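You operate a simulated robot arm through the tools that you are given. There is no shell and no other tool.

You are at the controls of a simulated robot arm. One attempt, no reset.

## Task
Sponge off the smear under the returns tray.
Fine: slide the tray aside and back over the clean patch; leave the sponge in the yellow tub. What is to be rubbed or washed off counts as gone when no trace of it is left.
Where things are to end (x, y in the base frame): returns tray within 40 mm of [840, 400].

It is judged by the outcome, as a careful person would: the job done as asked, and still so three seconds after it is handed in. It fails if anything else is knocked over, pushed out of place, dropped, spilled or broken.

## Robot
A 6-joint arm with a two-finger gripper, fixed in place. Base frame: the origin is at the foot of the arm, x ahead of it, y to its left, z up. Lengths are in mm, angles in rad, forces in N, time in s.
Its first joint turns from -2.897 to 2.897 rad. Payload 2.45 kg.
Tool frame: the origin (TCP) lies between the finger pads and is the grasp point; the fingertips stand 20 mm ahead of it; z points along the fingers, y is the line along which they close. The gripper opens to 140 mm. The gripper's body begins 168 mm behind the TCP.
Orientation is that of the tool frame in the base frame, as a unit quaternion [w, x, y, z]. With the fingers straight down and closing along the base's y, the tool's x points along the base's -x, its y along +y and its z along -z.

## Interface
- The arm moves only by the tool jog_arm. Its argument "steps" is a list of rows, each a list of 7 numbers: the gripper command, from -1 (shut) to 1 (fully open), values between in proportion, then the shift along the base's x, y, z in mm, then the turn, a rotation vector about the base's x, y, z in rad. In form: [[gripper, dx, dy, dz, rx, ry, rz], ...]. A call has 1 to 20 rows; each row shifts and turns the commanded pose from where the row before left it. Rows are played at 5 a second. More than 50 mm and 0.15 rad between two rows, or a gripper value outside its range, and nothing of the call is played. A pose out of reach is approached as far as the arm can. The call stops where the force on the tool passes 40 N (or 10 N more than at its start, if that is more) or the arm is blocked; 0.2 s more then pass. Each finger travels about 45 mm/s and halts on what it meets, pressing with about 36 N; the grip force reading is that of the motor and also rises with nothing between the fingers. The clock runs only during rows and for 0.2 s after the last one: add rows that do not move to give the fingers time. It gives the time, the measured TCP pose, the force on the tool (base axes), the opening and the grip force at its end, in the units of the frame above (readings bear some noise), with the torque about the TCP (base axes, N m) and any sound that the robot's microphone picked up.
- Cameras (640 x 400 px; columns grow to the right, rows downward): "scene" is fixed at [398.6, -651.7, 1443.8]; the picture's right is [0.79, -0.61, 0.00], its down [-0.36, -0.46, -0.81] and it looks along [0.50, 0.64, -0.58] (base axes); focal length 307 px, centre (320, 200). "wrist" rides on the gripper at [78, 11, -209] in the tool frame; the picture's right is [-0.14, 0.99, 0.00], its down [-0.92, -0.13, -0.37] and it looks along [-0.37, -0.05, 0.93] (tool axes); focal length 280 px, centre (320, 200).
- capture(camera): a new picture of that camera. It takes no simulated time.
- locate(camera, pixels): there is no depth. For up to 12 entries [column, row, z] of the newest picture of that camera ("zoom" is the newest enlarged one), the place [x, y] in the base frame at which the ray of that pixel passes the height z, good to about 2 mm. It takes no simulated time.
- zoom(camera, box): a new picture of the part [left, top, right, bottom] of that camera's present view, enlarged. It takes no simulated time.
- hand_in(): hands the job in; it is judged then, once.

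Leave the gripper open and the arm clear of the work at the hand-in unless told otherwise.

The tools are called after "Emit:" by a JSON object that holds its "fn" and its "kwargs". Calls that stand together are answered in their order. jog_arm: Moves the arm, as the interface text tells. Its arguments: {"type":"object","properties":{"steps":{"type":"array","items":{"type":"array","items":{"type":"number"}}}},"required":["steps"]} The other tools are called the same way: capture (camera) takes a picture; locate (camera, pixels) gives the place at which the rays of pixels pass given heights; zoom (camera, box) takes an enlarged picture of a part of a camera's view; hand_in () hands the job in.

At the start:

```text
time: 0.0
tool_pos: [578.3, 443.2, 1221.9]
ee_rot: [0.0, 0.0, 1.0, -0.001]
ft_force: [-0.6, 0.1, -0.2]
ft_torque: [0.02, 0.02, 0.02]
gripper_width: 140.0
gripper_force: 0.1
```

scene: 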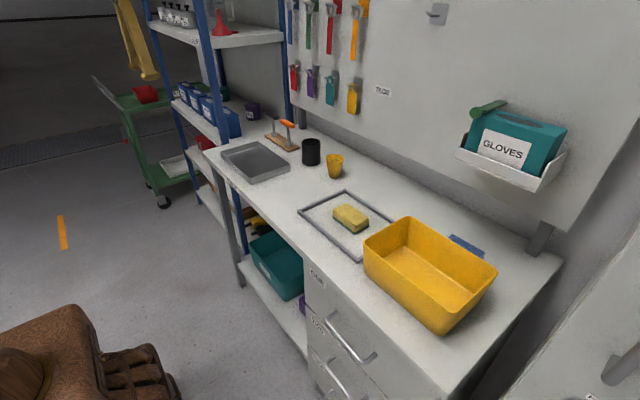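
wrist: 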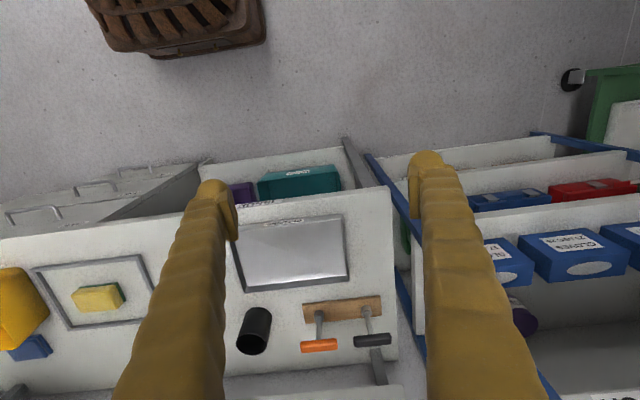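

I see a workbench holding a grey tray at about (255,160), a sponge at (350,217) inside a square outline, and a yellow tub at (430,270). I'll zoom in for detail.

Emit:
{"fn": "zoom", "kwargs": {"camera": "scene", "box": [200, 100, 360, 200]}}

Emit:
{"fn": "zoom", "kwargs": {"camera": "scene", "box": [280, 160, 540, 340]}}

Emit:
{"fn": "zoom", "kwargs": {"camera": "wrist", "box": [0, 180, 420, 400]}}

```text
4.00 times, centred on (280, 150) of scene
```

zoom: 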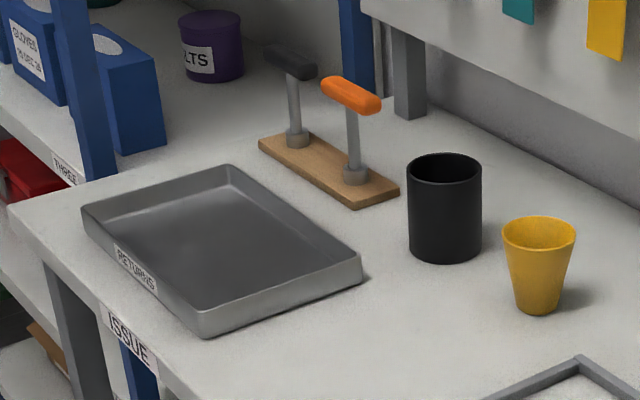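

```text
2.22 times, centred on (410, 250) of scene
```

zoom: 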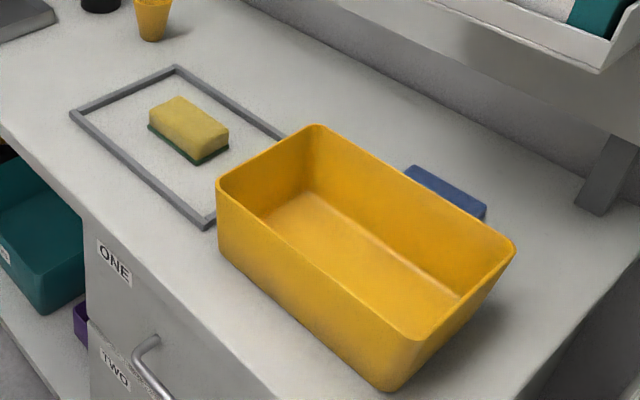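

```text
1.52 times, centred on (210, 290) of wrist
```

zoom: 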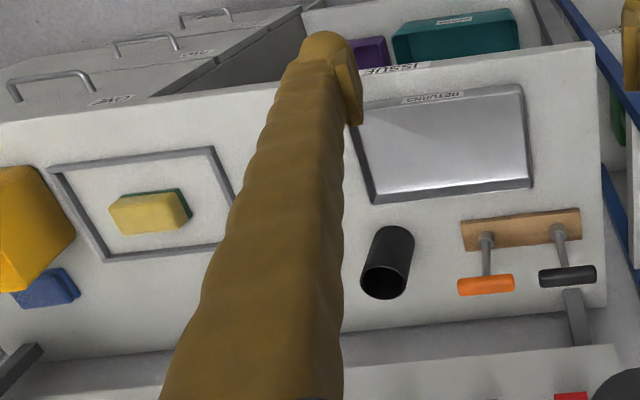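

To find the bench height, I'll intersect the rays from both cameras for a few matching points: the outline's left corner (scene 299,210; wrist 140,254) and near corner (scene 362,261; wrist 35,267).

Emit:
{"fn": "locate", "kwargs": {"camera": "scene", "pixels": [[299, 210, 400], [299, 210, 600], [299, 210, 800], [361, 261, 400], [361, 261, 600], [361, 261, 800]]}}

Emit:
{"fn": "locate", "kwargs": {"camera": "wrist", "pixels": [[140, 254, 400], [140, 254, 600], [140, 254, 800], [35, 267, 400], [35, 267, 600], [35, 267, 800]]}}

```text
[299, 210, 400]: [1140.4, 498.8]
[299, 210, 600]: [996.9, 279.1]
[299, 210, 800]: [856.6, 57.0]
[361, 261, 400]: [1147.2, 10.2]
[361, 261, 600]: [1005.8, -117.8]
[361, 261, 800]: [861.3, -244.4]
```

```text
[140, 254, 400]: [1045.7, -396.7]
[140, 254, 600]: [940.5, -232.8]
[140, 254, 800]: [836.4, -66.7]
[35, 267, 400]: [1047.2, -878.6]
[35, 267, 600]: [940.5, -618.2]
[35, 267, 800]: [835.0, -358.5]
```

The rays cross at about z = 860, so that's the bench top. Next I'll locate the tray, sponge, tub and the other objects at about that height.

Emit:
{"fn": "locate", "kwargs": {"camera": "scene", "pixels": [[251, 184, 860], [220.5, 151, 890], [257, 141, 890], [290.5, 167, 890], [251, 181, 890], [345, 191, 860], [299, 210, 860], [361, 261, 860], [338, 224, 860], [357, 234, 860], [369, 225, 860], [335, 178, 860]]}}

Emit:
{"fn": "locate", "kwargs": {"camera": "scene", "pixels": [[311, 165, 860], [286, 151, 860], [299.5, 147, 860], [265, 136, 860], [364, 240, 1000], [408, 217, 1000], [497, 270, 1000], [450, 303, 1000], [438, 334, 860], [368, 275, 860], [211, 152, 860], [450, 240, 860]]}}

Emit:
{"fn": "locate", "kwargs": {"camera": "wrist", "pixels": [[247, 291, 860], [350, 281, 860], [343, 216, 880], [72, 295, 890], [116, 284, 890], [124, 302, 890], [80, 312, 890], [35, 267, 860], [140, 254, 860], [73, 329, 860], [304, 304, 860], [381, 296, 860]]}}

```text
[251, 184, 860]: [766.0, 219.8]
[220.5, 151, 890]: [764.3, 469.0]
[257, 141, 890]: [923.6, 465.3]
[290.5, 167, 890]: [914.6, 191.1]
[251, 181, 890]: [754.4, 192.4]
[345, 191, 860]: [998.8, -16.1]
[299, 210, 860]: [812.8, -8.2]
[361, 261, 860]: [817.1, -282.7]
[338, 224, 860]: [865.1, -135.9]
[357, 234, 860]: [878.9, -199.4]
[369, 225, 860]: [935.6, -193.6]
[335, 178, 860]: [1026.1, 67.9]
```

```text
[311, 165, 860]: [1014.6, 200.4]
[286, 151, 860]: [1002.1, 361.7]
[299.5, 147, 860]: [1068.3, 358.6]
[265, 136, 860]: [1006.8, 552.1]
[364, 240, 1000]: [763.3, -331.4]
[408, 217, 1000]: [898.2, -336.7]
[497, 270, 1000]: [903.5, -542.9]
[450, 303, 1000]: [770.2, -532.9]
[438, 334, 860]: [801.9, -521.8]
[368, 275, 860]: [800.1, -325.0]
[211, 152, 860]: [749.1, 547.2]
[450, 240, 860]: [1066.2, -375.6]
```

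```text
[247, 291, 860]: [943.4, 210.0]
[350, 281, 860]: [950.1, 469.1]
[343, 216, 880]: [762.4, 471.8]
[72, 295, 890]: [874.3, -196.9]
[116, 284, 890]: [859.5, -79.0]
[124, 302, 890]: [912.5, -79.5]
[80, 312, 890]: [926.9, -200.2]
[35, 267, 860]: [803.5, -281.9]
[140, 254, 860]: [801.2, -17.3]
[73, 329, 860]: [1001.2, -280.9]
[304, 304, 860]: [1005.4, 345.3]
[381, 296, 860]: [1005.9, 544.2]
```

What I read so far:
- **Bench:** the top is at z ≈ 860.
- **Tray:** x about 760–930, y about 200–470, so its centre is near (845, 335).
- **Sponge:** about (893, -138).
- **Tub:** centre about (835, -435).

I'll turn the gripper 90° so it closes along x, and move above the tray's near wall while staying high.

Emit:
{"fn": "jog_arm", "kwargs": {"steps": [[1, 14, -9, -5, 0, 0, 0.1428], [1, 14, -9, -5, 0, 0, 0.1428], [1, 14, -9, -5, 0, 0, 0.1428], [1, 14, -9, -5, 0, 0, 0.1428], [1, 14, -9, -5, 0, 0, 0.1428], [1, 14, -9, -5, 0, 0, 0.1428], [1, 14, -9, -5, 0, 0, 0.1428], [1, 14, -9, -5, 0, 0, 0.1428], [1, 14, -9, -5, 0, 0, 0.1428], [1, 14, -9, -5, 0, 0, 0.1428], [1, 14, -9, -5, 0, 0, 0.1428], [1, 0, 0, 0, 0, 0, 0]]}}

Emit:
{"fn": "capture", "kwargs": {"camera": "wrist"}}

Emit:
{"fn": "capture", "kwargs": {"camera": "scene"}}

```text
time: 2.6
tool_pos: [731.5, 346.6, 1166.1]
ee_rot: [0.0, 0.707, -0.707, 0.0]
ft_force: [0.5, -0.1, -0.1]
ft_torque: [0.02, -0.02, 0.03]
gripper_width: 139.9
gripper_force: 0.0
```

```text
taken
```

wrist: 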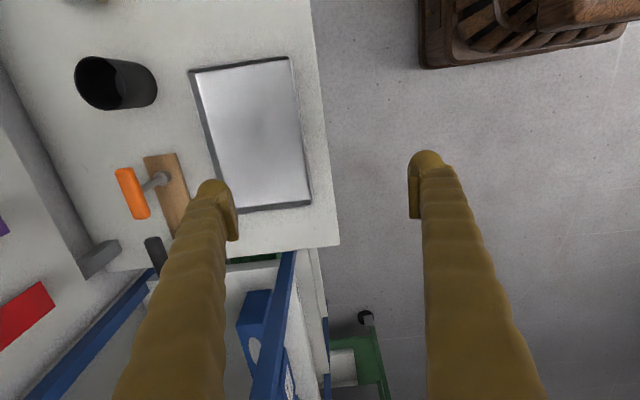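

```text
taken
```

scene: 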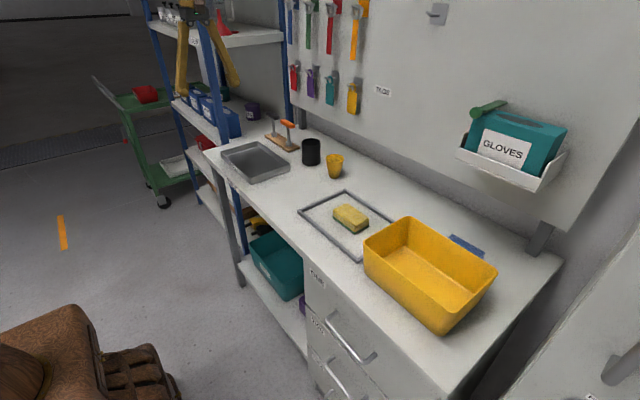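

The tray is fully visible in the wrist view, with corners near (190,72), (290,57), (311,203) and (222,213). I'll zoom in and work out its exact place and rim height.

Emit:
{"fn": "zoom", "kwargs": {"camera": "wrist", "box": [160, 30, 360, 155]}}

Emit:
{"fn": "zoom", "kwargs": {"camera": "wrist", "box": [160, 130, 360, 255]}}

Emit:
{"fn": "zoom", "kwargs": {"camera": "scene", "box": [205, 125, 301, 185]}}

```text
3.20 times, centred on (260, 92) of wrist
```

zoom: 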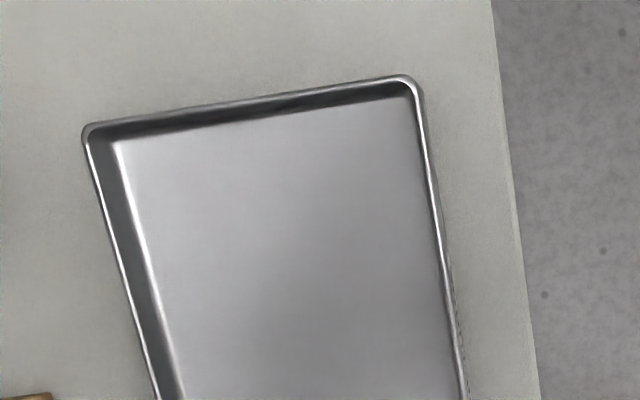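

```text
3.20 times, centred on (260, 192) of wrist
```

zoom: 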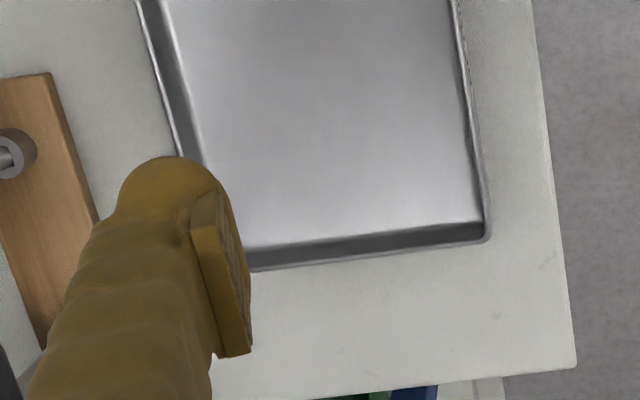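

```text
6.67 times, centred on (253, 155) of scene
```

zoom: 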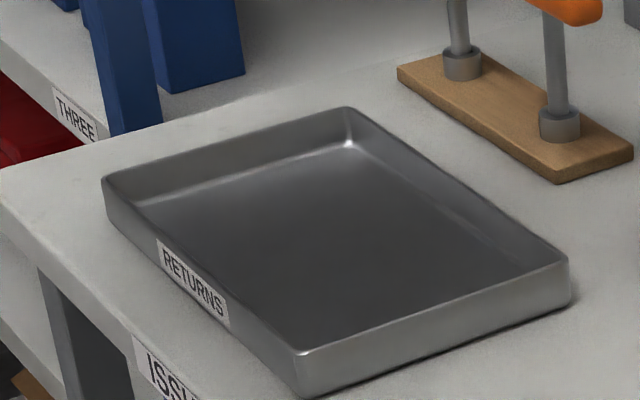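

I'll locate the rim corners at z = 880–895 from both views to fix the rim height, and the front edge of the bench.

Emit:
{"fn": "locate", "kwargs": {"camera": "wrist", "pixels": [[288.75, 54, 880], [288.75, 54, 900], [312.5, 204.5, 880], [312.5, 204.5, 900], [186.3, 69.5, 880], [186.3, 69.5, 900], [314, 30, 860], [340, 244, 860], [240, 214.5, 890]]}}

Emit:
{"fn": "locate", "kwargs": {"camera": "scene", "pixels": [[250, 177.8, 880], [250, 177.8, 900], [250.7, 184.7, 860], [220.6, 151.8, 880], [220.6, 151.8, 900], [290, 163.6, 880], [290, 163.6, 900], [257.5, 141, 880], [257.5, 141, 900], [290.5, 170.5, 860], [221, 157, 860]]}}

```text
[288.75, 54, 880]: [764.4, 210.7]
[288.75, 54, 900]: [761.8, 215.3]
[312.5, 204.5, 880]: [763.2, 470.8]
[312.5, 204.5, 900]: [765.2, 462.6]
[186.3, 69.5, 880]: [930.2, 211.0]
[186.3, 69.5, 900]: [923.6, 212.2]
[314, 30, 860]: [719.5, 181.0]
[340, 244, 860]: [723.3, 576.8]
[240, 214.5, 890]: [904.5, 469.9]
```

```text
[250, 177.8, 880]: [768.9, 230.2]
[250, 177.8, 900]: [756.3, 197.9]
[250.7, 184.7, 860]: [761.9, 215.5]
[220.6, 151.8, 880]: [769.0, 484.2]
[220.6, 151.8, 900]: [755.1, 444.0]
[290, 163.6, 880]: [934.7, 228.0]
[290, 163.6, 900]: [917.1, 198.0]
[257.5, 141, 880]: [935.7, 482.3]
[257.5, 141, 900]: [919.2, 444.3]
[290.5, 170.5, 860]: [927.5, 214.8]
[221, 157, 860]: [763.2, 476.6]
```

Both views agree on the tray:
- **Tray:** x 763–929, y 213–468, rim at z ≈ 889, centre about (846, 340).
- **Bench:** front edge at x ≈ 720.

I'll straddle the near wall with the fingers half open and come down to just above the rim, then check.

Emit:
{"fn": "jog_arm", "kwargs": {"steps": [[0.2, 10, -2, -40, 0, 0, 0], [0, 10, -2, -40, 0, 0, 0], [0, 10, -1, -40, 0, 0, 0], [0, 3, 0, -40, 0, 0, 0], [0, 0, 0, -40, 0, 0, 0], [0, 0, 0, -30, 0, 0, 0], [0, 0, 0, 0, 0, 0, 0]]}}

Emit:
{"fn": "capture", "kwargs": {"camera": "wrist"}}

Emit:
{"fn": "zoom", "kwargs": {"camera": "scene", "box": [180, 80, 340, 200]}}

```text
time: 4.2
tool_pos: [766.1, 340.5, 936.7]
ee_rot: [0.0, 0.707, -0.707, -0.001]
ft_force: [0.4, -0.2, -0.2]
ft_torque: [-0.02, 0.0, 0.0]
gripper_width: 70.1
gripper_force: 0.0
```

```text
taken
```

wrist: 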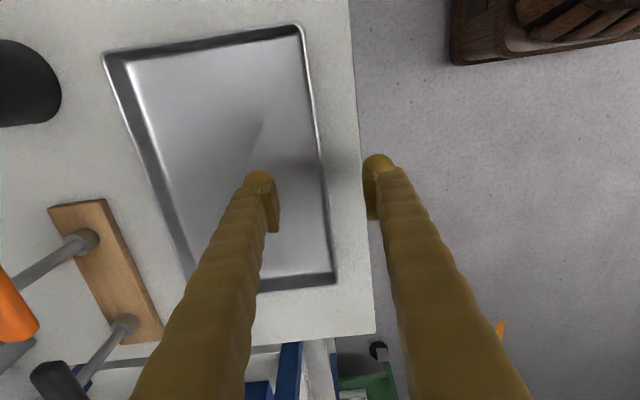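

```text
3.33 times, centred on (260, 140) of scene
```

zoom: 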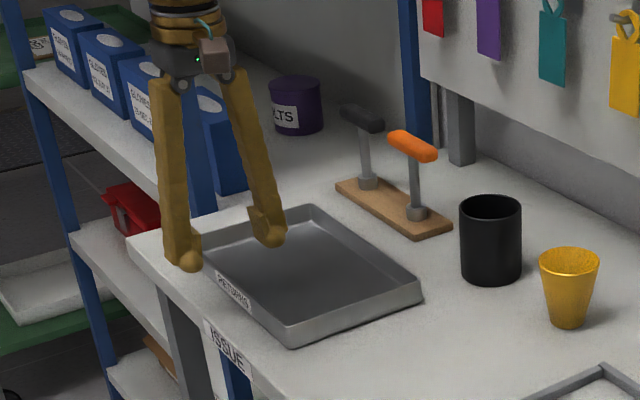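

The fingers straddle the near wall correctly. I'll descend to about z = 889, which puts the tips around 869, and close on the wall.

Emit:
{"fn": "jog_arm", "kwargs": {"steps": [[0, 0, 0, -25, 0, 0, 0], [0, -1, 0, -23, 0, 0, 0], [0, 0, 0, 0, 0, 0, 0], [-0.5, 0, 0, 0, 0, 0, 0], [-1, 0, 0, 0, 0, 0, 0], [-1, 0, 0, 0, 0, 0, 0], [-1, 0, 0, 0, 0, 0, 0], [-1, 0, 0, 0, 0, 0, 0], [-1, 0, 0, 0, 0, 0, 0]]}}

Emit:
{"fn": "capture", "kwargs": {"camera": "wrist"}}

```text
time: 6.2
tool_pos: [764.4, 342.2, 889.8]
ee_rot: [0.0, -0.707, 0.707, -0.001]
ft_force: [-1.3, -0.6, -0.4]
ft_torque: [-0.02, 0.02, -0.02]
gripper_width: 6.2
gripper_force: 32.2
```

```text
taken
```

wrist: 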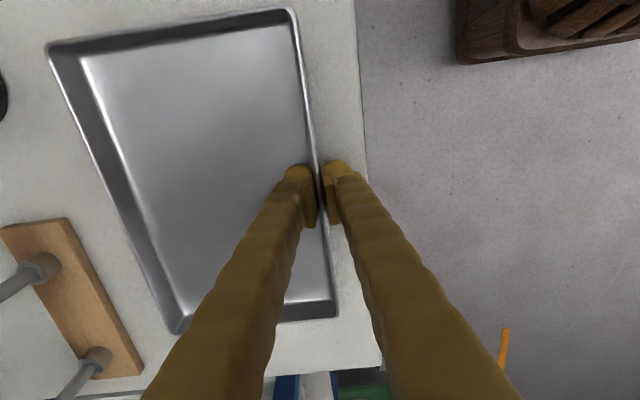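

The wall is gripped: the opening reads 6.2 mm with force on it. I'll slide the tray gently toward -y, starting with 60 mm.

Emit:
{"fn": "jog_arm", "kwargs": {"steps": [[-1, 0, -8, 0, 0, 0, 0], [-1, 0, -13, 0, 0, 0, 0], [-1, 0, -13, 0, 0, 0, 0], [-1, 0, -13, 0, 0, 0, 0], [-1, 0, -13, 0, 0, 0, 0], [-1, 0, 0, 0, 0, 0, 0]]}}

Emit:
{"fn": "capture", "kwargs": {"camera": "wrist"}}

Emit:
{"fn": "zoom", "kwargs": {"camera": "scene", "box": [180, 80, 340, 200]}}

```text
time: 7.6
tool_pos: [764.7, 281.6, 888.4]
ee_rot: [0.0, -0.707, 0.708, -0.001]
ft_force: [-1.8, 2.8, 6.7]
ft_torque: [0.05, 0.04, 0.09]
gripper_width: 5.9
gripper_force: 32.3
```

```text
taken
```

wrist: 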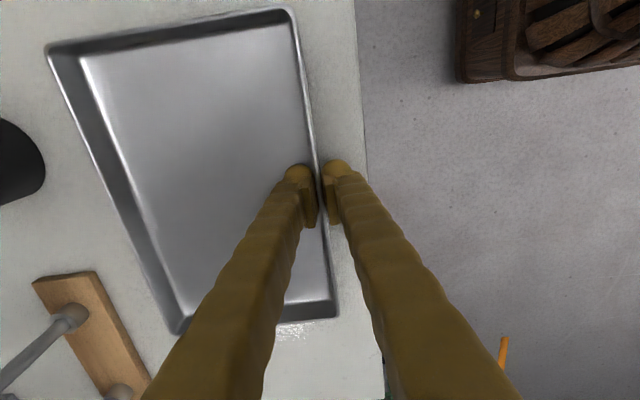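

```text
3.33 times, centred on (260, 140) of scene
```

zoom: 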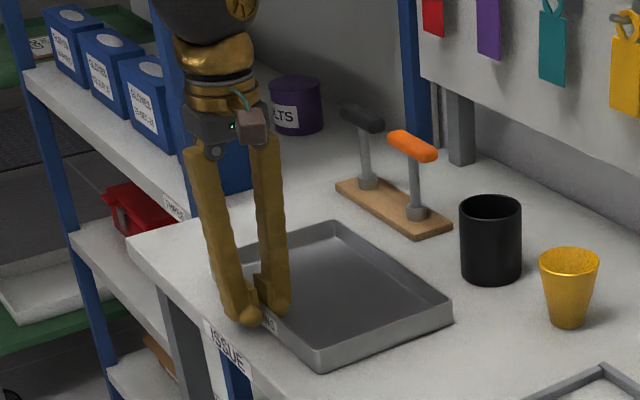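

The tray slides cleanly and stays aligned. A bright, shiny trace is starting to show beyond its far end, around wrist (292,330). I'll slide it another 145 mm.

Emit:
{"fn": "jog_arm", "kwargs": {"steps": [[-1, 0, -8, 0, 0, 0, 0], [-1, 0, -15, 0, 0, 0, 0], [-1, 0, -15, 0, 0, 0, 0], [-1, 0, -15, 0, 0, 0, 0], [-1, 0, -15, 0, 0, 0, 0], [-1, 0, -15, 0, 0, 0, 0], [-1, 0, -15, 0, 0, 0, 0], [-1, 0, -15, 0, 0, 0, 0], [-1, 0, -15, 0, 0, 0, 0], [-1, 0, -12, 0, 0, 0, 0], [-1, 0, 0, 0, 0, 0, 0]]}}

Emit:
{"fn": "capture", "kwargs": {"camera": "wrist"}}

Emit:
{"fn": "zoom", "kwargs": {"camera": "scene", "box": [200, 110, 360, 230]}}

```text
time: 10.0
tool_pos: [763.0, 140.6, 889.5]
ee_rot: [0.0, -0.707, 0.707, -0.001]
ft_force: [-0.1, -0.1, -0.4]
ft_torque: [-0.02, 0.0, 0.07]
gripper_width: 5.8
gripper_force: 32.0
```

```text
taken
```

wrist: 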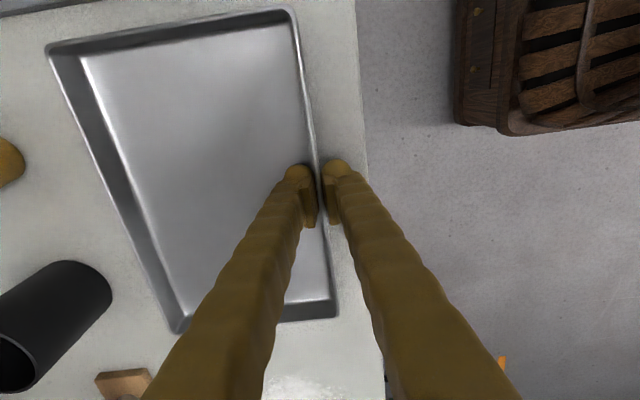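

```text
3.33 times, centred on (280, 170) of scene
```

zoom: 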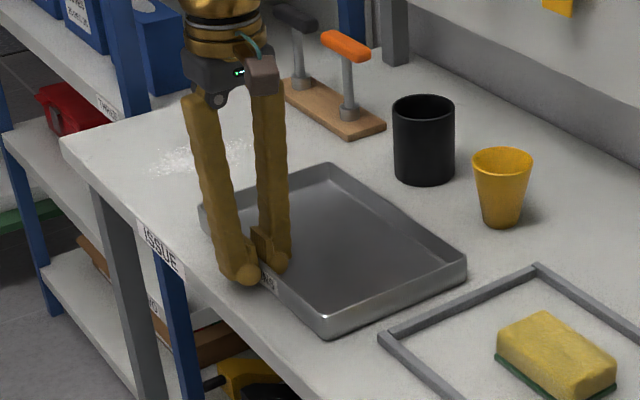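

The tray now lies at about y 10–267, and a whitish speckled smear shows around scene (241,155). I'll let go of the tray, rise straight up and look at the smear.

Emit:
{"fn": "jog_arm", "kwargs": {"steps": [[-0.6, 0, 0, 0, 0, 0, 0], [-0.3, 0, 0, 0, 0, 0, 0], [-0.2, 0, 0, 0, 0, 0, 0], [-0.2, 0, 0, 0, 0, 0, 0], [-0.2, 0, 0, 25, 0, 0, 0], [-0.2, 0, 0, 40, 0, 0, 0], [0, 0, 0, 45, 0, 0, 0], [0, 0, 0, 45, 0, 0, 0], [0, 0, 0, 45, 0, 0, 0], [0, 0, 0, 45, 0, 0, 0], [0, 0, 0, 0, 0, 0, 0]]}}

Emit:
{"fn": "capture", "kwargs": {"camera": "wrist"}}

Emit:
{"fn": "capture", "kwargs": {"camera": "scene"}}

Emit:
{"fn": "zoom", "kwargs": {"camera": "scene", "box": [200, 110, 360, 230]}}

```text
time: 12.4
tool_pos: [764.5, 140.3, 1135.4]
ee_rot: [-0.001, 0.707, -0.707, 0.001]
ft_force: [0.9, 0.1, -0.2]
ft_torque: [-0.01, -0.04, 0.0]
gripper_width: 69.8
gripper_force: 0.1
```

```text
taken
```

wrist: 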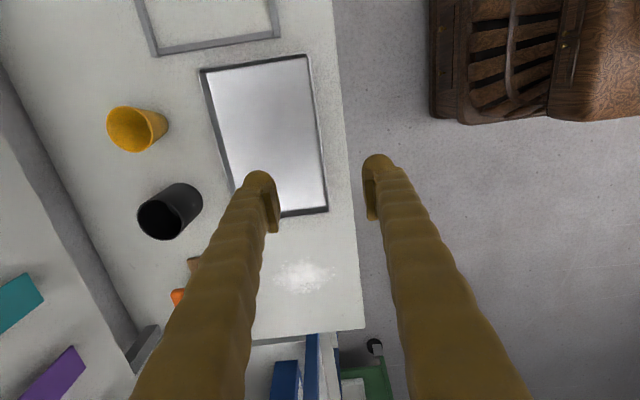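

```text
taken
```

scene: 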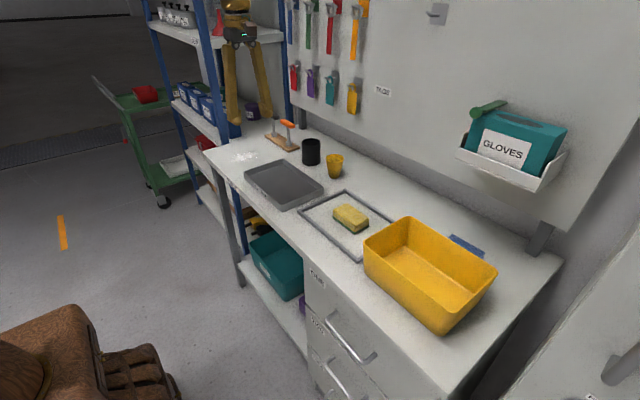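

```text
3.33 times, centred on (280, 170) of scene
```

zoom: 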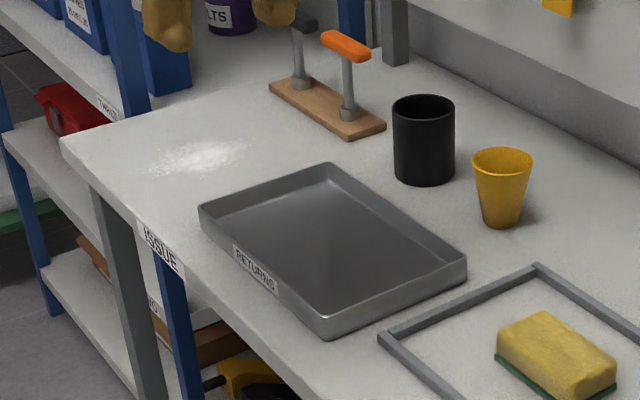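

The smear is fully exposed as a white powdery patch, at wrist (270–338, 260–295). I'll zoom in and locate its extent.

Emit:
{"fn": "zoom", "kwargs": {"camera": "wrist", "box": [240, 230, 368, 310]}}

Emit:
{"fn": "locate", "kwargs": {"camera": "wrist", "pixels": [[268, 278, 860], [340, 275, 860], [300, 258, 860], [305, 297, 860], [302, 277, 860], [309, 57, 889], [328, 209, 889], [201, 70, 889]]}}

Emit:
{"fn": "zoom", "kwargs": {"camera": "scene", "box": [210, 130, 290, 180]}}

```text
5.00 times, centred on (304, 270) of wrist
```

zoom: 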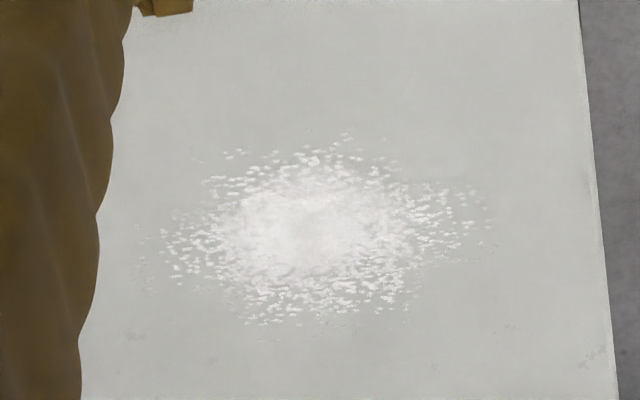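

```text
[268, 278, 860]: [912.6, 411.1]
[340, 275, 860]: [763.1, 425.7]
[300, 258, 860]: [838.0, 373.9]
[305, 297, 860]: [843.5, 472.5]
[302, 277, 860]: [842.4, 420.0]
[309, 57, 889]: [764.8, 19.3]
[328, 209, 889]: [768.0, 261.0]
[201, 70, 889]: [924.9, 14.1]
```

```text
8.00 times, centred on (250, 155) of scene
```

zoom: 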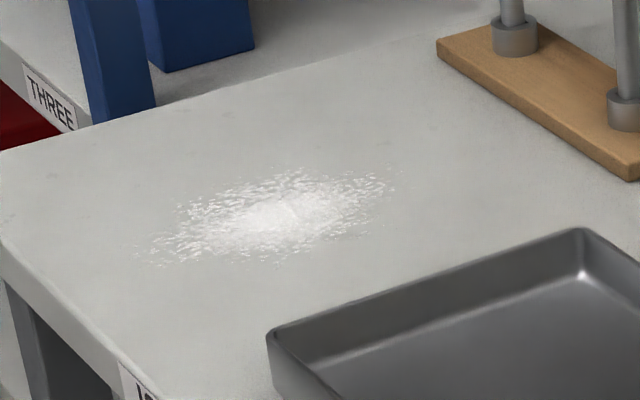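

The smear spans x ≈ 765–915, y ≈ 370–472. Its far end is near the reach limit, so I'll wipe with the sponge's long side along x. Next I'll carry the open gripper above the sponge at about (893, -138).

Emit:
{"fn": "jog_arm", "kwargs": {"steps": [[0.2, 10, -40, 0, 0, 0, 0], [0.4, 20, -40, 0, 0, 0, 0], [0.5, 20, -40, 0, 0, 0, 0], [0.5, 20, -40, 0, 0, 0, 0], [0.5, 20, -40, -10, 0, 0, 0], [0.5, 20, -40, -10, 0, 0, 0], [0.5, 18, -38, -10, 0, 0, 0], [0.5, 0, 0, 0, 0, 0, 0]]}}

Emit:
{"fn": "capture", "kwargs": {"camera": "wrist"}}

Emit:
{"fn": "zoom", "kwargs": {"camera": "scene", "box": [280, 160, 440, 280]}}

```text
time: 14.2
tool_pos: [891.4, -135.8, 1105.2]
ee_rot: [-0.001, -0.707, 0.707, 0.0]
ft_force: [0.6, 0.0, -0.1]
ft_torque: [-0.02, 0.01, 0.0]
gripper_width: 104.9
gripper_force: 0.0
```

```text
taken
```

wrist: 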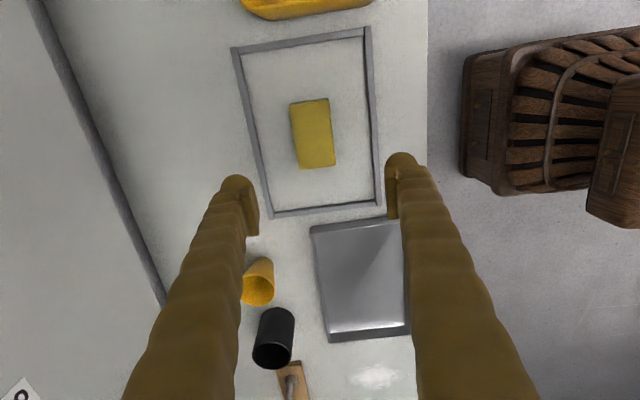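

```text
3.33 times, centred on (360, 220) of scene
```

zoom: 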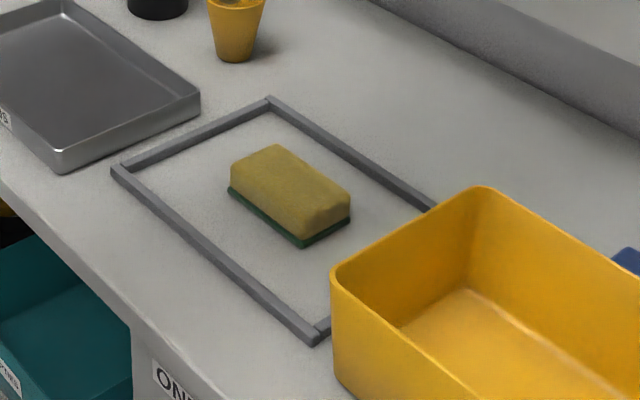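

I'll locate the sponge's top and base corners from both views to get its exact position, size and any tilt.

Emit:
{"fn": "locate", "kwargs": {"camera": "wrist", "pixels": [[290, 102, 900], [328, 98, 900], [335, 165, 900], [297, 168, 900], [312.5, 133, 900], [234, 48, 862], [370, 28, 862], [380, 204, 862], [272, 216, 862], [310, 228, 889]]}}

Emit:
{"fn": "locate", "kwargs": {"camera": "scene", "pixels": [[354.2, 234.1, 860], [369, 224.5, 860], [333, 217.6, 860], [333, 209.5, 890], [333, 209.5, 900], [346.5, 203.5, 890], [346.5, 203.5, 900], [369, 216, 890], [369, 216, 900], [355.5, 229.6, 890], [355.5, 229.6, 900]]}}

```text
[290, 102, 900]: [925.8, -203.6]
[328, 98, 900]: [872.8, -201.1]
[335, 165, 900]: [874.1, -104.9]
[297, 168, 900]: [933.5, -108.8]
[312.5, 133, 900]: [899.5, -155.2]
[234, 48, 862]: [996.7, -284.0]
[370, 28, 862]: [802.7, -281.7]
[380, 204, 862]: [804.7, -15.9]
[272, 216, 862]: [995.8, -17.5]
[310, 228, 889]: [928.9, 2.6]
```

```text
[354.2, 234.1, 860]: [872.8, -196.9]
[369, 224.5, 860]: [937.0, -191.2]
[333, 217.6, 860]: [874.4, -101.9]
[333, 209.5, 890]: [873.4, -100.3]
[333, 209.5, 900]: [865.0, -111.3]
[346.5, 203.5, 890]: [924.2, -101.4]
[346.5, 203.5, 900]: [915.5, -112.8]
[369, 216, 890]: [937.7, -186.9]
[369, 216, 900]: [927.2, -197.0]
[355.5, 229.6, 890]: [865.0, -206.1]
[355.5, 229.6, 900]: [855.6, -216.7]
```

The sponge measures about 60 × 97 × 34 mm, centred near (902, -152) and square to the axes. I'll straddle it inside the outline, go down to z ≈ 890 and close.

Emit:
{"fn": "jog_arm", "kwargs": {"steps": [[0.5, 10, -16, -40, 0, 0, 0], [0.5, 0, 0, -45, 0, 0, 0], [0.5, 0, 0, -45, 0, 0, 0], [0.5, 0, 0, -40, 0, 0, 0], [0.5, 0, 0, -30, 0, 0, 0], [0.5, 0, 0, 0, 0, 0, 0]]}}

Emit:
{"fn": "capture", "kwargs": {"camera": "wrist"}}

Emit:
{"fn": "zoom", "kwargs": {"camera": "scene", "box": [280, 140, 440, 260]}}

```text
time: 15.6
tool_pos: [901.2, -153.5, 904.1]
ee_rot: [0.0, 0.707, -0.707, 0.0]
ft_force: [0.9, 0.7, -0.7]
ft_torque: [-0.01, 0.02, 0.0]
gripper_width: 104.9
gripper_force: 0.1
```

```text
taken
```

wrist: 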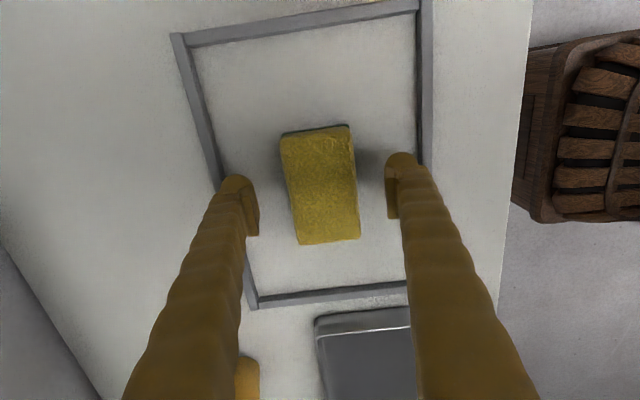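

```text
3.33 times, centred on (360, 200) of scene
```

zoom: 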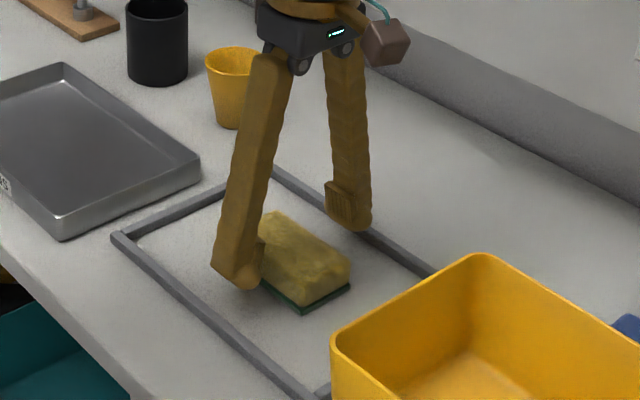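

The fingers are centred on either side of the sponge. I'll lower the last 14 mm and close on it.

Emit:
{"fn": "jog_arm", "kwargs": {"steps": [[0.5, 0, 0, -14, 0, 0, 0], [0.5, 0, 0, 0, 0, 0, 0], [0.1, 0, 0, 0, 0, 0, 0], [-0.1, 0, 0, 0, 0, 0, 0], [-0.3, 0, 0, 0, 0, 0, 0], [-0.5, 0, 0, 0, 0, 0, 0], [-1, 0, 0, 0, 0, 0, 0], [-1, 0, 0, 0, 0, 0, 0], [-1, 0, 0, 0, 0, 0, 0]]}}

Emit:
{"fn": "capture", "kwargs": {"camera": "wrist"}}

```text
time: 17.6
tool_pos: [902.8, -153.3, 889.6]
ee_rot: [0.0, 0.707, -0.707, 0.0]
ft_force: [-0.3, 0.8, 1.2]
ft_torque: [-0.01, 0.0, 0.02]
gripper_width: 58.2
gripper_force: 36.5
```

```text
taken
```

wrist: 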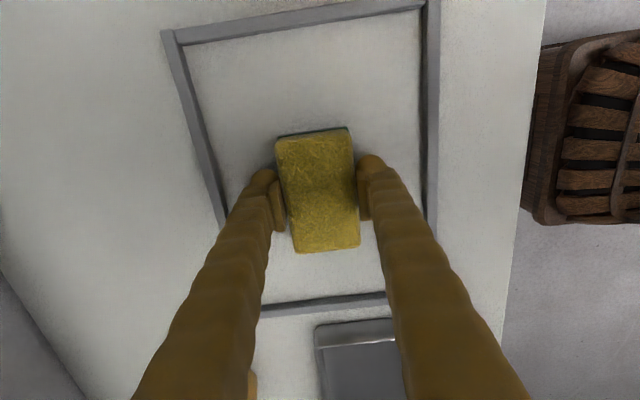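

The sponge is held, with the opening at 58 mm and 36 N. I'll lift it 150 mm and check the grip.

Emit:
{"fn": "jog_arm", "kwargs": {"steps": [[-1, 0, 0, 15, 0, 0, 0], [-1, 0, 0, 35, 0, 0, 0], [-1, 0, 0, 50, 0, 0, 0], [-1, 0, 0, 50, 0, 0, 0], [-1, 0, 0, 0, 0, 0, 0]]}}

Emit:
{"fn": "zoom", "kwargs": {"camera": "scene", "box": [260, 100, 460, 225]}}

```text
time: 18.8
tool_pos: [902.2, -151.4, 1041.0]
ee_rot: [-0.001, 0.707, -0.707, 0.0]
ft_force: [-0.5, 0.3, 0.0]
ft_torque: [-0.01, 0.04, -0.03]
gripper_width: 58.0
gripper_force: 35.7
```

```text
3.20 times, centred on (360, 162) of scene
```

zoom: 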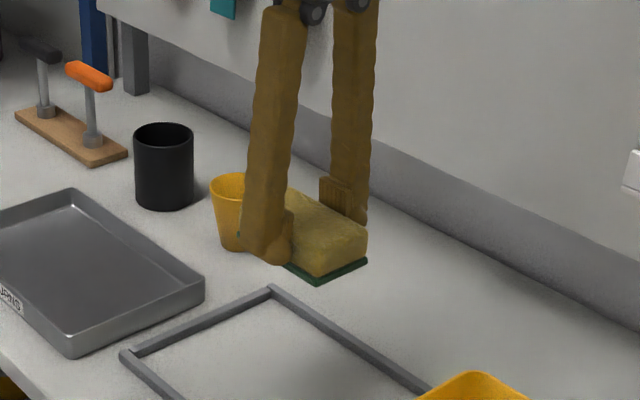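

The sponge is held level with its green side down. I'll carry it over to the smear while turning 90° back, so its long side ends up along x.

Emit:
{"fn": "jog_arm", "kwargs": {"steps": [[-1, -8, 40, 0, 0, 0, -0.1208], [-1, -8, 44, 0, 0, 0, -0.1208], [-1, -8, 44, 0, 0, 0, -0.1208], [-1, -8, 44, 0, 0, 0, -0.1208], [-1, -8, 44, 0, 0, 0, -0.1208], [-1, -8, 44, 0, 0, 0, -0.1208], [-1, -4, 44, 0, 0, 0, -0.1208], [-1, 0, 44, 0, 0, 0, -0.1208], [-1, 0, 44, 0, 0, 0, -0.1208], [-1, 0, 44, 0, 0, 0, -0.1208], [-1, 0, 44, 0, 0, 0, -0.1208], [-1, 0, 44, 0, 0, 0, -0.1208], [-1, 0, 44, 0, 0, 0, -0.1212], [-1, 0, 0, 0, 0, 0, 0]]}}

Emit:
{"fn": "capture", "kwargs": {"camera": "wrist"}}

Emit:
{"fn": "capture", "kwargs": {"camera": "scene"}}

```text
time: 21.8
tool_pos: [849.8, 414.8, 1041.3]
ee_rot: [0.0, 0.001, 1.0, 0.0]
ft_force: [0.2, 0.5, -0.5]
ft_torque: [0.0, 0.02, -0.01]
gripper_width: 58.3
gripper_force: 36.1
```

```text
taken
```

wrist: 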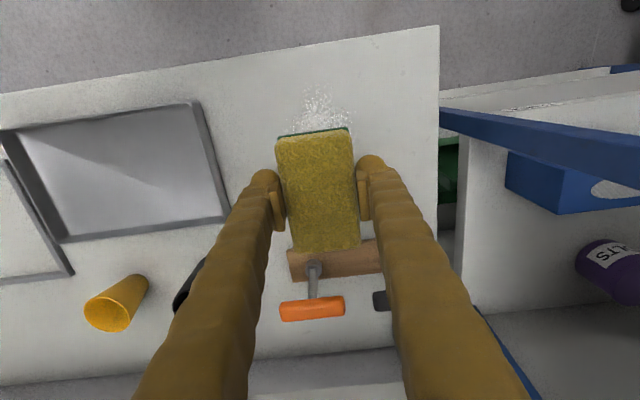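

```text
taken
```

scene: 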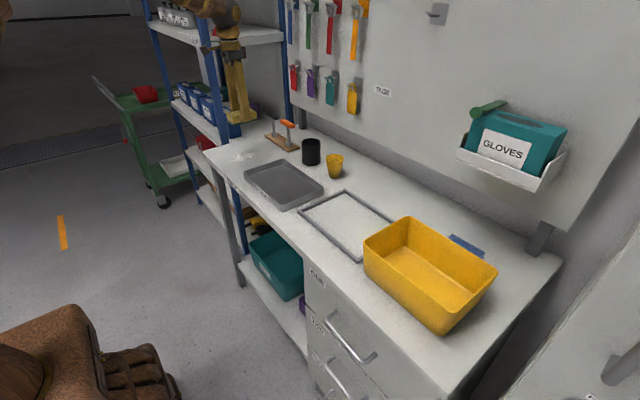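

The sponge is over the smear at (850, 415). Next I'll check where the blue shelf post is, then come down close to the surface.

Emit:
{"fn": "locate", "kwargs": {"camera": "wrist", "pixels": [[441, 112, 860], [441, 135, 860], [441, 112, 1000], [640, 130, 1100], [640, 175, 1100], [325, 85, 860], [290, 132, 860], [355, 120, 860]]}}

Emit:
{"fn": "jog_arm", "kwargs": {"steps": [[-1, 10, 0, -45, 0, 0, 0], [-1, 0, 0, -45, 0, 0, 0], [-1, 0, 0, -40, 0, 0, 0], [-1, 0, 0, -16, 0, 0, 0], [-1, 0, 0, -6, 0, 0, 0], [-1, 0, 0, 0, 0, 0, 0]]}}

```text
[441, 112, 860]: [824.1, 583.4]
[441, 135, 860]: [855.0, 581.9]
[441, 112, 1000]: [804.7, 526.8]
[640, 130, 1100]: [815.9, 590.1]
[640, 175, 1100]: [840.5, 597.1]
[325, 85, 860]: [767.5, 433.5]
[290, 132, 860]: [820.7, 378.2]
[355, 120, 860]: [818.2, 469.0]
```

```text
time: 23.2
tool_pos: [860.3, 415.2, 890.0]
ee_rot: [0.001, 0.0, 1.0, 0.002]
ft_force: [-6.3, -3.2, 28.4]
ft_torque: [-0.16, 0.23, 0.0]
gripper_width: 58.2
gripper_force: 35.9
```

The sponge is on the surface with 28 N of contact force. I'll back off about 1 mm for a gentler pressure and start with a short stroke.

Emit:
{"fn": "jog_arm", "kwargs": {"steps": [[-1, 0, 0, 0.8, 0, 0, 0], [-1, 0, 0, 0, 0, 0, 0]]}}

```text
time: 23.8
tool_pos: [859.6, 414.7, 889.7]
ee_rot: [0.001, 0.0, 1.0, 0.001]
ft_force: [2.0, -1.6, 25.2]
ft_torque: [-0.05, -0.1, 0.02]
gripper_width: 58.4
gripper_force: 36.5
```

Stiffness is about 4 N/mm. I'll ease up 2 mm more, then make strokes along y from the near side to the far side at x ≈ 860.

Emit:
{"fn": "jog_arm", "kwargs": {"steps": [[-1, 0, 0, 2, 0, 0, 0], [-1, 0, -15, 0, 0, 0, 0], [-1, 0, -15, 0, 0, 0, 0], [-1, 0, -15, 0, 0, 0, 0], [-1, 0, 0, 0, 0, 0, 0], [-1, 0, 15, 0, 0, 0, 0], [-1, 0, 15, 0, 0, 0, 0], [-1, 0, 15, 0, 0, 0, 0], [-1, 0, 15, 0, 0, 0, 0], [-1, 0, 15, 0, 0, 0, 0], [-1, 0, 10, 0, 0, 0, 0], [-1, 0, 0, 0, 0, 0, 0]]}}

Emit:
{"fn": "capture", "kwargs": {"camera": "wrist"}}

Emit:
{"fn": "zoom", "kwargs": {"camera": "scene", "box": [200, 120, 300, 182]}}

```text
time: 26.4
tool_pos: [859.8, 454.8, 890.5]
ee_rot: [0.0, -0.001, 1.0, 0.0]
ft_force: [0.3, 0.8, -0.2]
ft_torque: [-0.01, 0.0, 0.05]
gripper_width: 58.3
gripper_force: 36.3
```

```text
taken
```

wrist: 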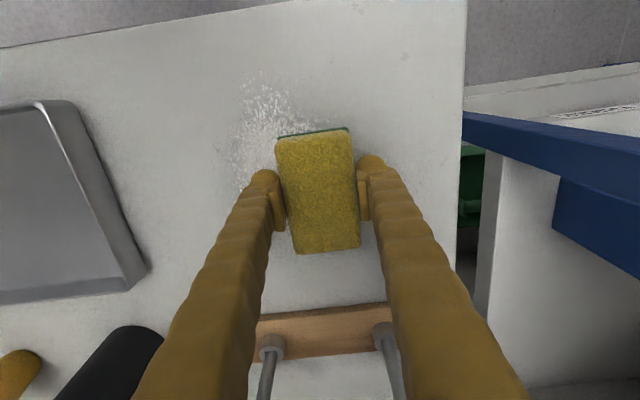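

```text
6.40 times, centred on (250, 151) of scene
```

zoom: 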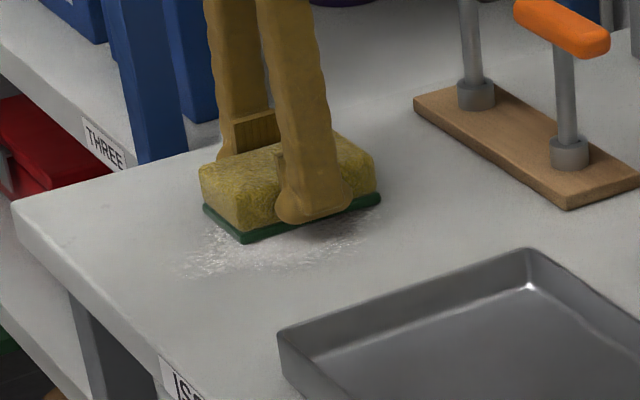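

The force now reads near zero, so the sponge has come off the surface and isn't rubbing. I'll lower 1.6 mm to restore contact and check.

Emit:
{"fn": "jog_arm", "kwargs": {"steps": [[-1, 0, 0, -1.6, 0, 0, 0], [-1, 0, 0, 0, 0, 0, 0]]}}

```text
time: 27.0
tool_pos: [859.6, 455.3, 890.3]
ee_rot: [0.001, 0.001, 1.0, 0.001]
ft_force: [-0.3, -1.9, 18.2]
ft_torque: [-0.13, 0.09, 0.01]
gripper_width: 58.0
gripper_force: 35.8
```

Contact is at 18 N. Now I'll do a full stroke along y from 455 to 365 and look again.

Emit:
{"fn": "jog_arm", "kwargs": {"steps": [[-1, 0, -12, 0, 0, 0, 0], [-1, 0, -15, 0, 0, 0, 0], [-1, 0, -15, 0, 0, 0, 0], [-1, 0, -15, 0, 0, 0, 0], [-1, 0, -15, 0, 0, 0, 0], [-1, 0, -15, 0, 0, 0, 0], [-1, 0, -10, 0, 0, 0, 0], [-1, 0, 0, 0, 0, 0, 0]]}}

Emit:
{"fn": "capture", "kwargs": {"camera": "wrist"}}

Emit:
{"fn": "zoom", "kwargs": {"camera": "scene", "box": [200, 120, 300, 182]}}

```text
time: 28.8
tool_pos: [860.5, 359.1, 890.2]
ee_rot: [0.0, 0.0, 1.0, 0.0]
ft_force: [0.9, 7.4, 33.3]
ft_torque: [0.09, -0.04, 0.05]
gripper_width: 58.2
gripper_force: 35.9
```

```text
taken
```

wrist: 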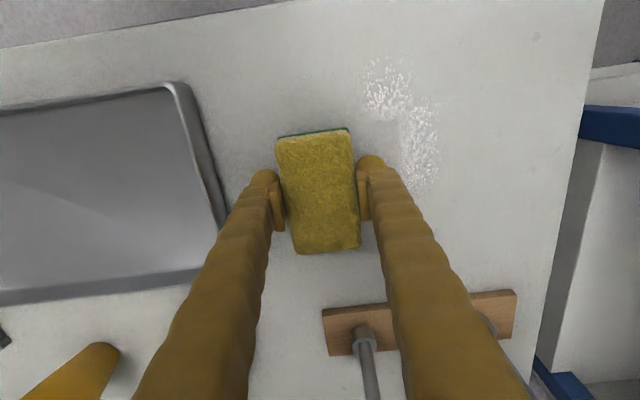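

```text
6.40 times, centred on (250, 151) of scene
```

zoom: 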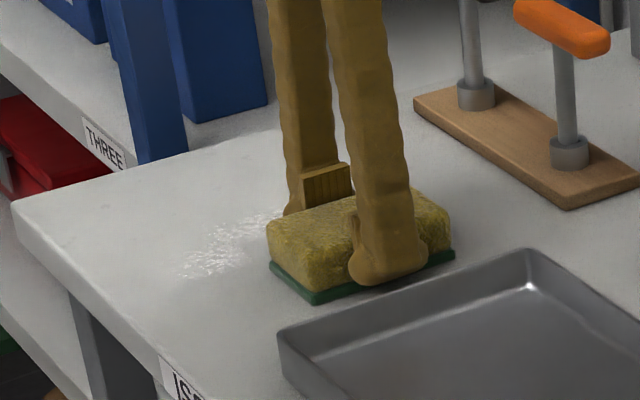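

Rubbing works and the middle is clean. Traces remain at wrist (365–440, 60–190), so I'll locate them.

Emit:
{"fn": "locate", "kwargs": {"camera": "wrist", "pixels": [[365, 60, 860], [440, 100, 860], [425, 195, 860], [390, 120, 860], [368, 85, 860], [440, 170, 860]]}}

Emit:
{"fn": "zoom", "kwargs": {"camera": "wrist", "box": [320, 40, 500, 220]}}

```text
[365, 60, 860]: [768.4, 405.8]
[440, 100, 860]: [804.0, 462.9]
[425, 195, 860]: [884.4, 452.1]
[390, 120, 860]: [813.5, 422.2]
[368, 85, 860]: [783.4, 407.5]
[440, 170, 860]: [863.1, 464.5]
```

```text
2.22 times, centred on (410, 130) of wrist
```

zoom: 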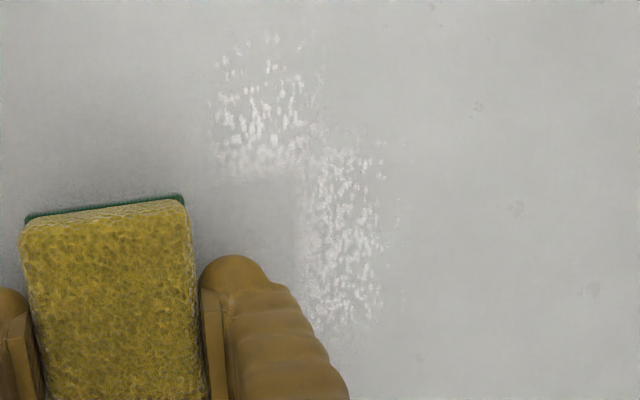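

What remains is x 768–815, y 400–440 and x 800–890, y 437–475. I'll ease up slightly, shift to x ≈ 808 and stroke out to y ≈ 475. Then I'll cross to x ≈ 850 and stroke back.

Emit:
{"fn": "jog_arm", "kwargs": {"steps": [[-1, -12, 0, 0.6, 0, 0, 0], [-1, -15, 0, 0, 0, 0, 0], [-1, -15, 0, 0, 0, 0, 0], [-1, -10, 0, 0, 0, 0, 0], [-1, 0, 15, 0, 0, 0, 0], [-1, 0, 15, 0, 0, 0, 0], [-1, 0, 15, 0, 0, 0, 0], [-1, 0, 15, 0, 0, 0, 0], [-1, 0, 15, 0, 0, 0, 0], [-1, 0, 15, 0, 0, 0, 0], [-1, 0, 15, 0, 0, 0, 0], [-1, 0, 12, 0, 0, 0, 0], [-1, 0, 0, 0, 0, 0, 0]]}}

Emit:
{"fn": "capture", "kwargs": {"camera": "wrist"}}

```text
time: 31.6
tool_pos: [807.9, 476.0, 889.8]
ee_rot: [0.0, 0.0, 1.0, -0.001]
ft_force: [-0.7, 0.5, 0.7]
ft_torque: [-0.01, 0.05, -0.01]
gripper_width: 58.1
gripper_force: 35.6
```

```text
taken
```

wrist: 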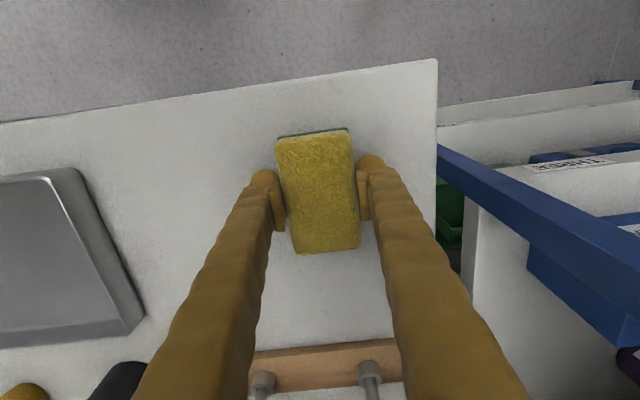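

The near part is gone. Contact is light here at 0.7 N, so I'll press 1.2 mm lower, cross to x ≈ 850 and stroke back toward -y.

Emit:
{"fn": "jog_arm", "kwargs": {"steps": [[-1, 0, 0, -1.2, 0, 0, 0], [-1, 14, 0, 0, 0, 0, 0], [-1, 14, 0, 0, 0, 0, 0], [-1, 14, 0, 0, 0, 0, 0], [-1, 0, 0, 0, 0, 0, 0], [-1, 0, -15, 0, 0, 0, 0], [-1, 0, -15, 0, 0, 0, 0], [-1, 0, -15, 0, 0, 0, 0], [-1, 0, -15, 0, 0, 0, 0], [-1, 0, -15, 0, 0, 0, 0], [-1, 0, -15, 0, 0, 0, 0], [-1, 0, -15, 0, 0, 0, 0], [-1, 0, -15, 0, 0, 0, 0], [-1, 0, 0, 0, 0, 0, 0]]}}

Emit:
{"fn": "capture", "kwargs": {"camera": "wrist"}}

Emit:
{"fn": "zoom", "kwargs": {"camera": "scene", "box": [200, 120, 300, 182]}}

Emit:
{"fn": "zoom", "kwargs": {"camera": "wrist", "box": [320, 40, 580, 220]}}

```text
time: 34.6
tool_pos: [850.2, 355.5, 889.6]
ee_rot: [-0.001, 0.001, 1.0, 0.0]
ft_force: [2.8, -0.1, 13.5]
ft_torque: [-0.05, -0.01, -0.01]
gripper_width: 58.2
gripper_force: 36.3
```

```text
taken
```

wrist: 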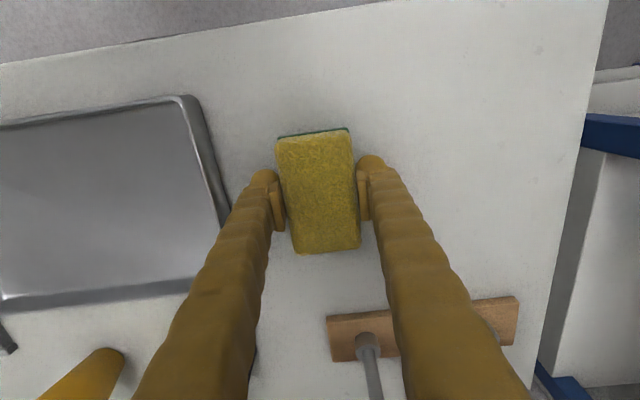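

```text
6.40 times, centred on (250, 151) of scene
```

zoom: 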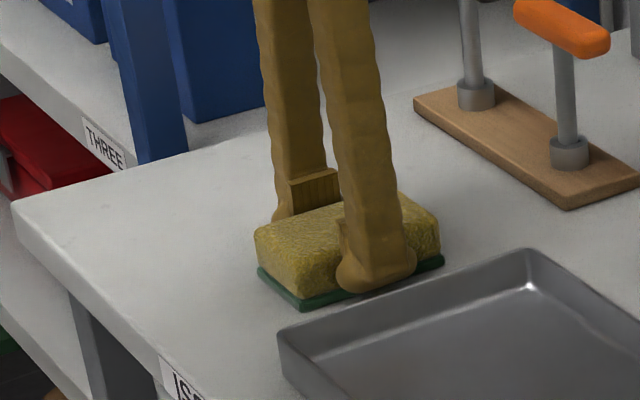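

```text
2.22 times, centred on (450, 130) of wrist
```

zoom: 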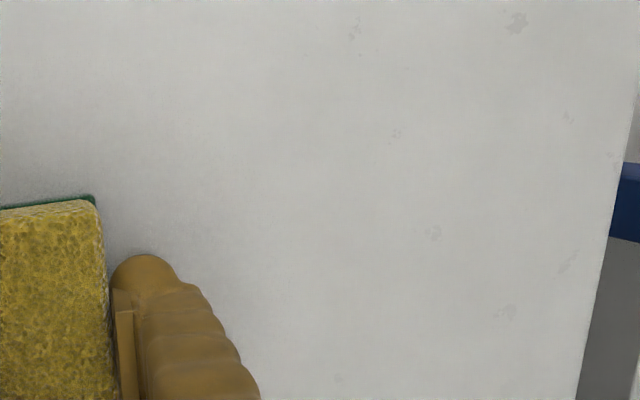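

It looks clean now. To be sure about faint edges, I'll repeat the passes: a far one at x ≈ 868, then one at x ≈ 838, then one at x ≈ 803.

Emit:
{"fn": "jog_arm", "kwargs": {"steps": [[-1, 9, -8, 0, 0, 0, 0], [-1, 9, 0, 0, 0, 0, 0], [-1, 0, 16, 0, 0, 0, 0], [-1, 0, 16, 0, 0, 0, 0], [-1, 0, 16, 0, 0, 0, 0], [-1, 0, 16, -0.2, 0, 0, 0], [-1, 0, 16, -0.2, 0, 0, 0], [-1, 0, 12, -0.2, 0, 0, 0], [-1, -15, 10, 0, 0, 0, 0], [-1, -15, 12, 0, 0, 0, 0], [-1, 0, -16, 0, 0, 0, 0], [-1, 0, -16, 0, 0, 0, 0], [-1, 0, -16, 0, 0, 0, 0], [-1, 0, -16, 0, 0, 0, 0], [-1, 0, -16, 0.2, 0, 0, 0], [-1, 0, -16, 0.2, 0, 0, 0], [-1, 0, -10, 0.2, 0, 0, 0], [-1, 0, 0, 0, 0, 0, 0]]}}

Emit:
{"fn": "capture", "kwargs": {"camera": "wrist"}}

```text
time: 38.4
tool_pos: [838.2, 353.6, 888.9]
ee_rot: [0.0, 0.0, 1.0, 0.001]
ft_force: [1.6, 2.6, 18.8]
ft_torque: [0.01, -0.05, 0.0]
gripper_width: 58.3
gripper_force: 36.2
```

```text
taken
```

wrist: 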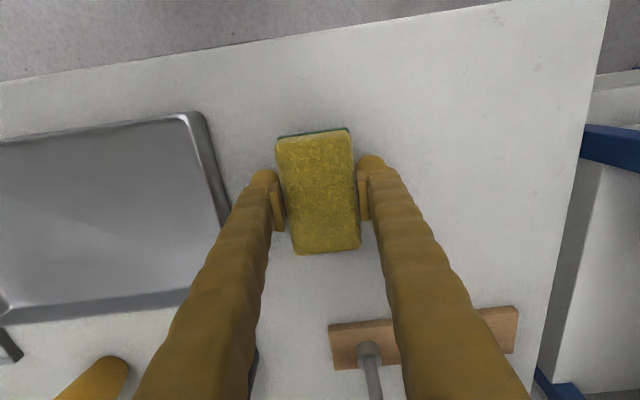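

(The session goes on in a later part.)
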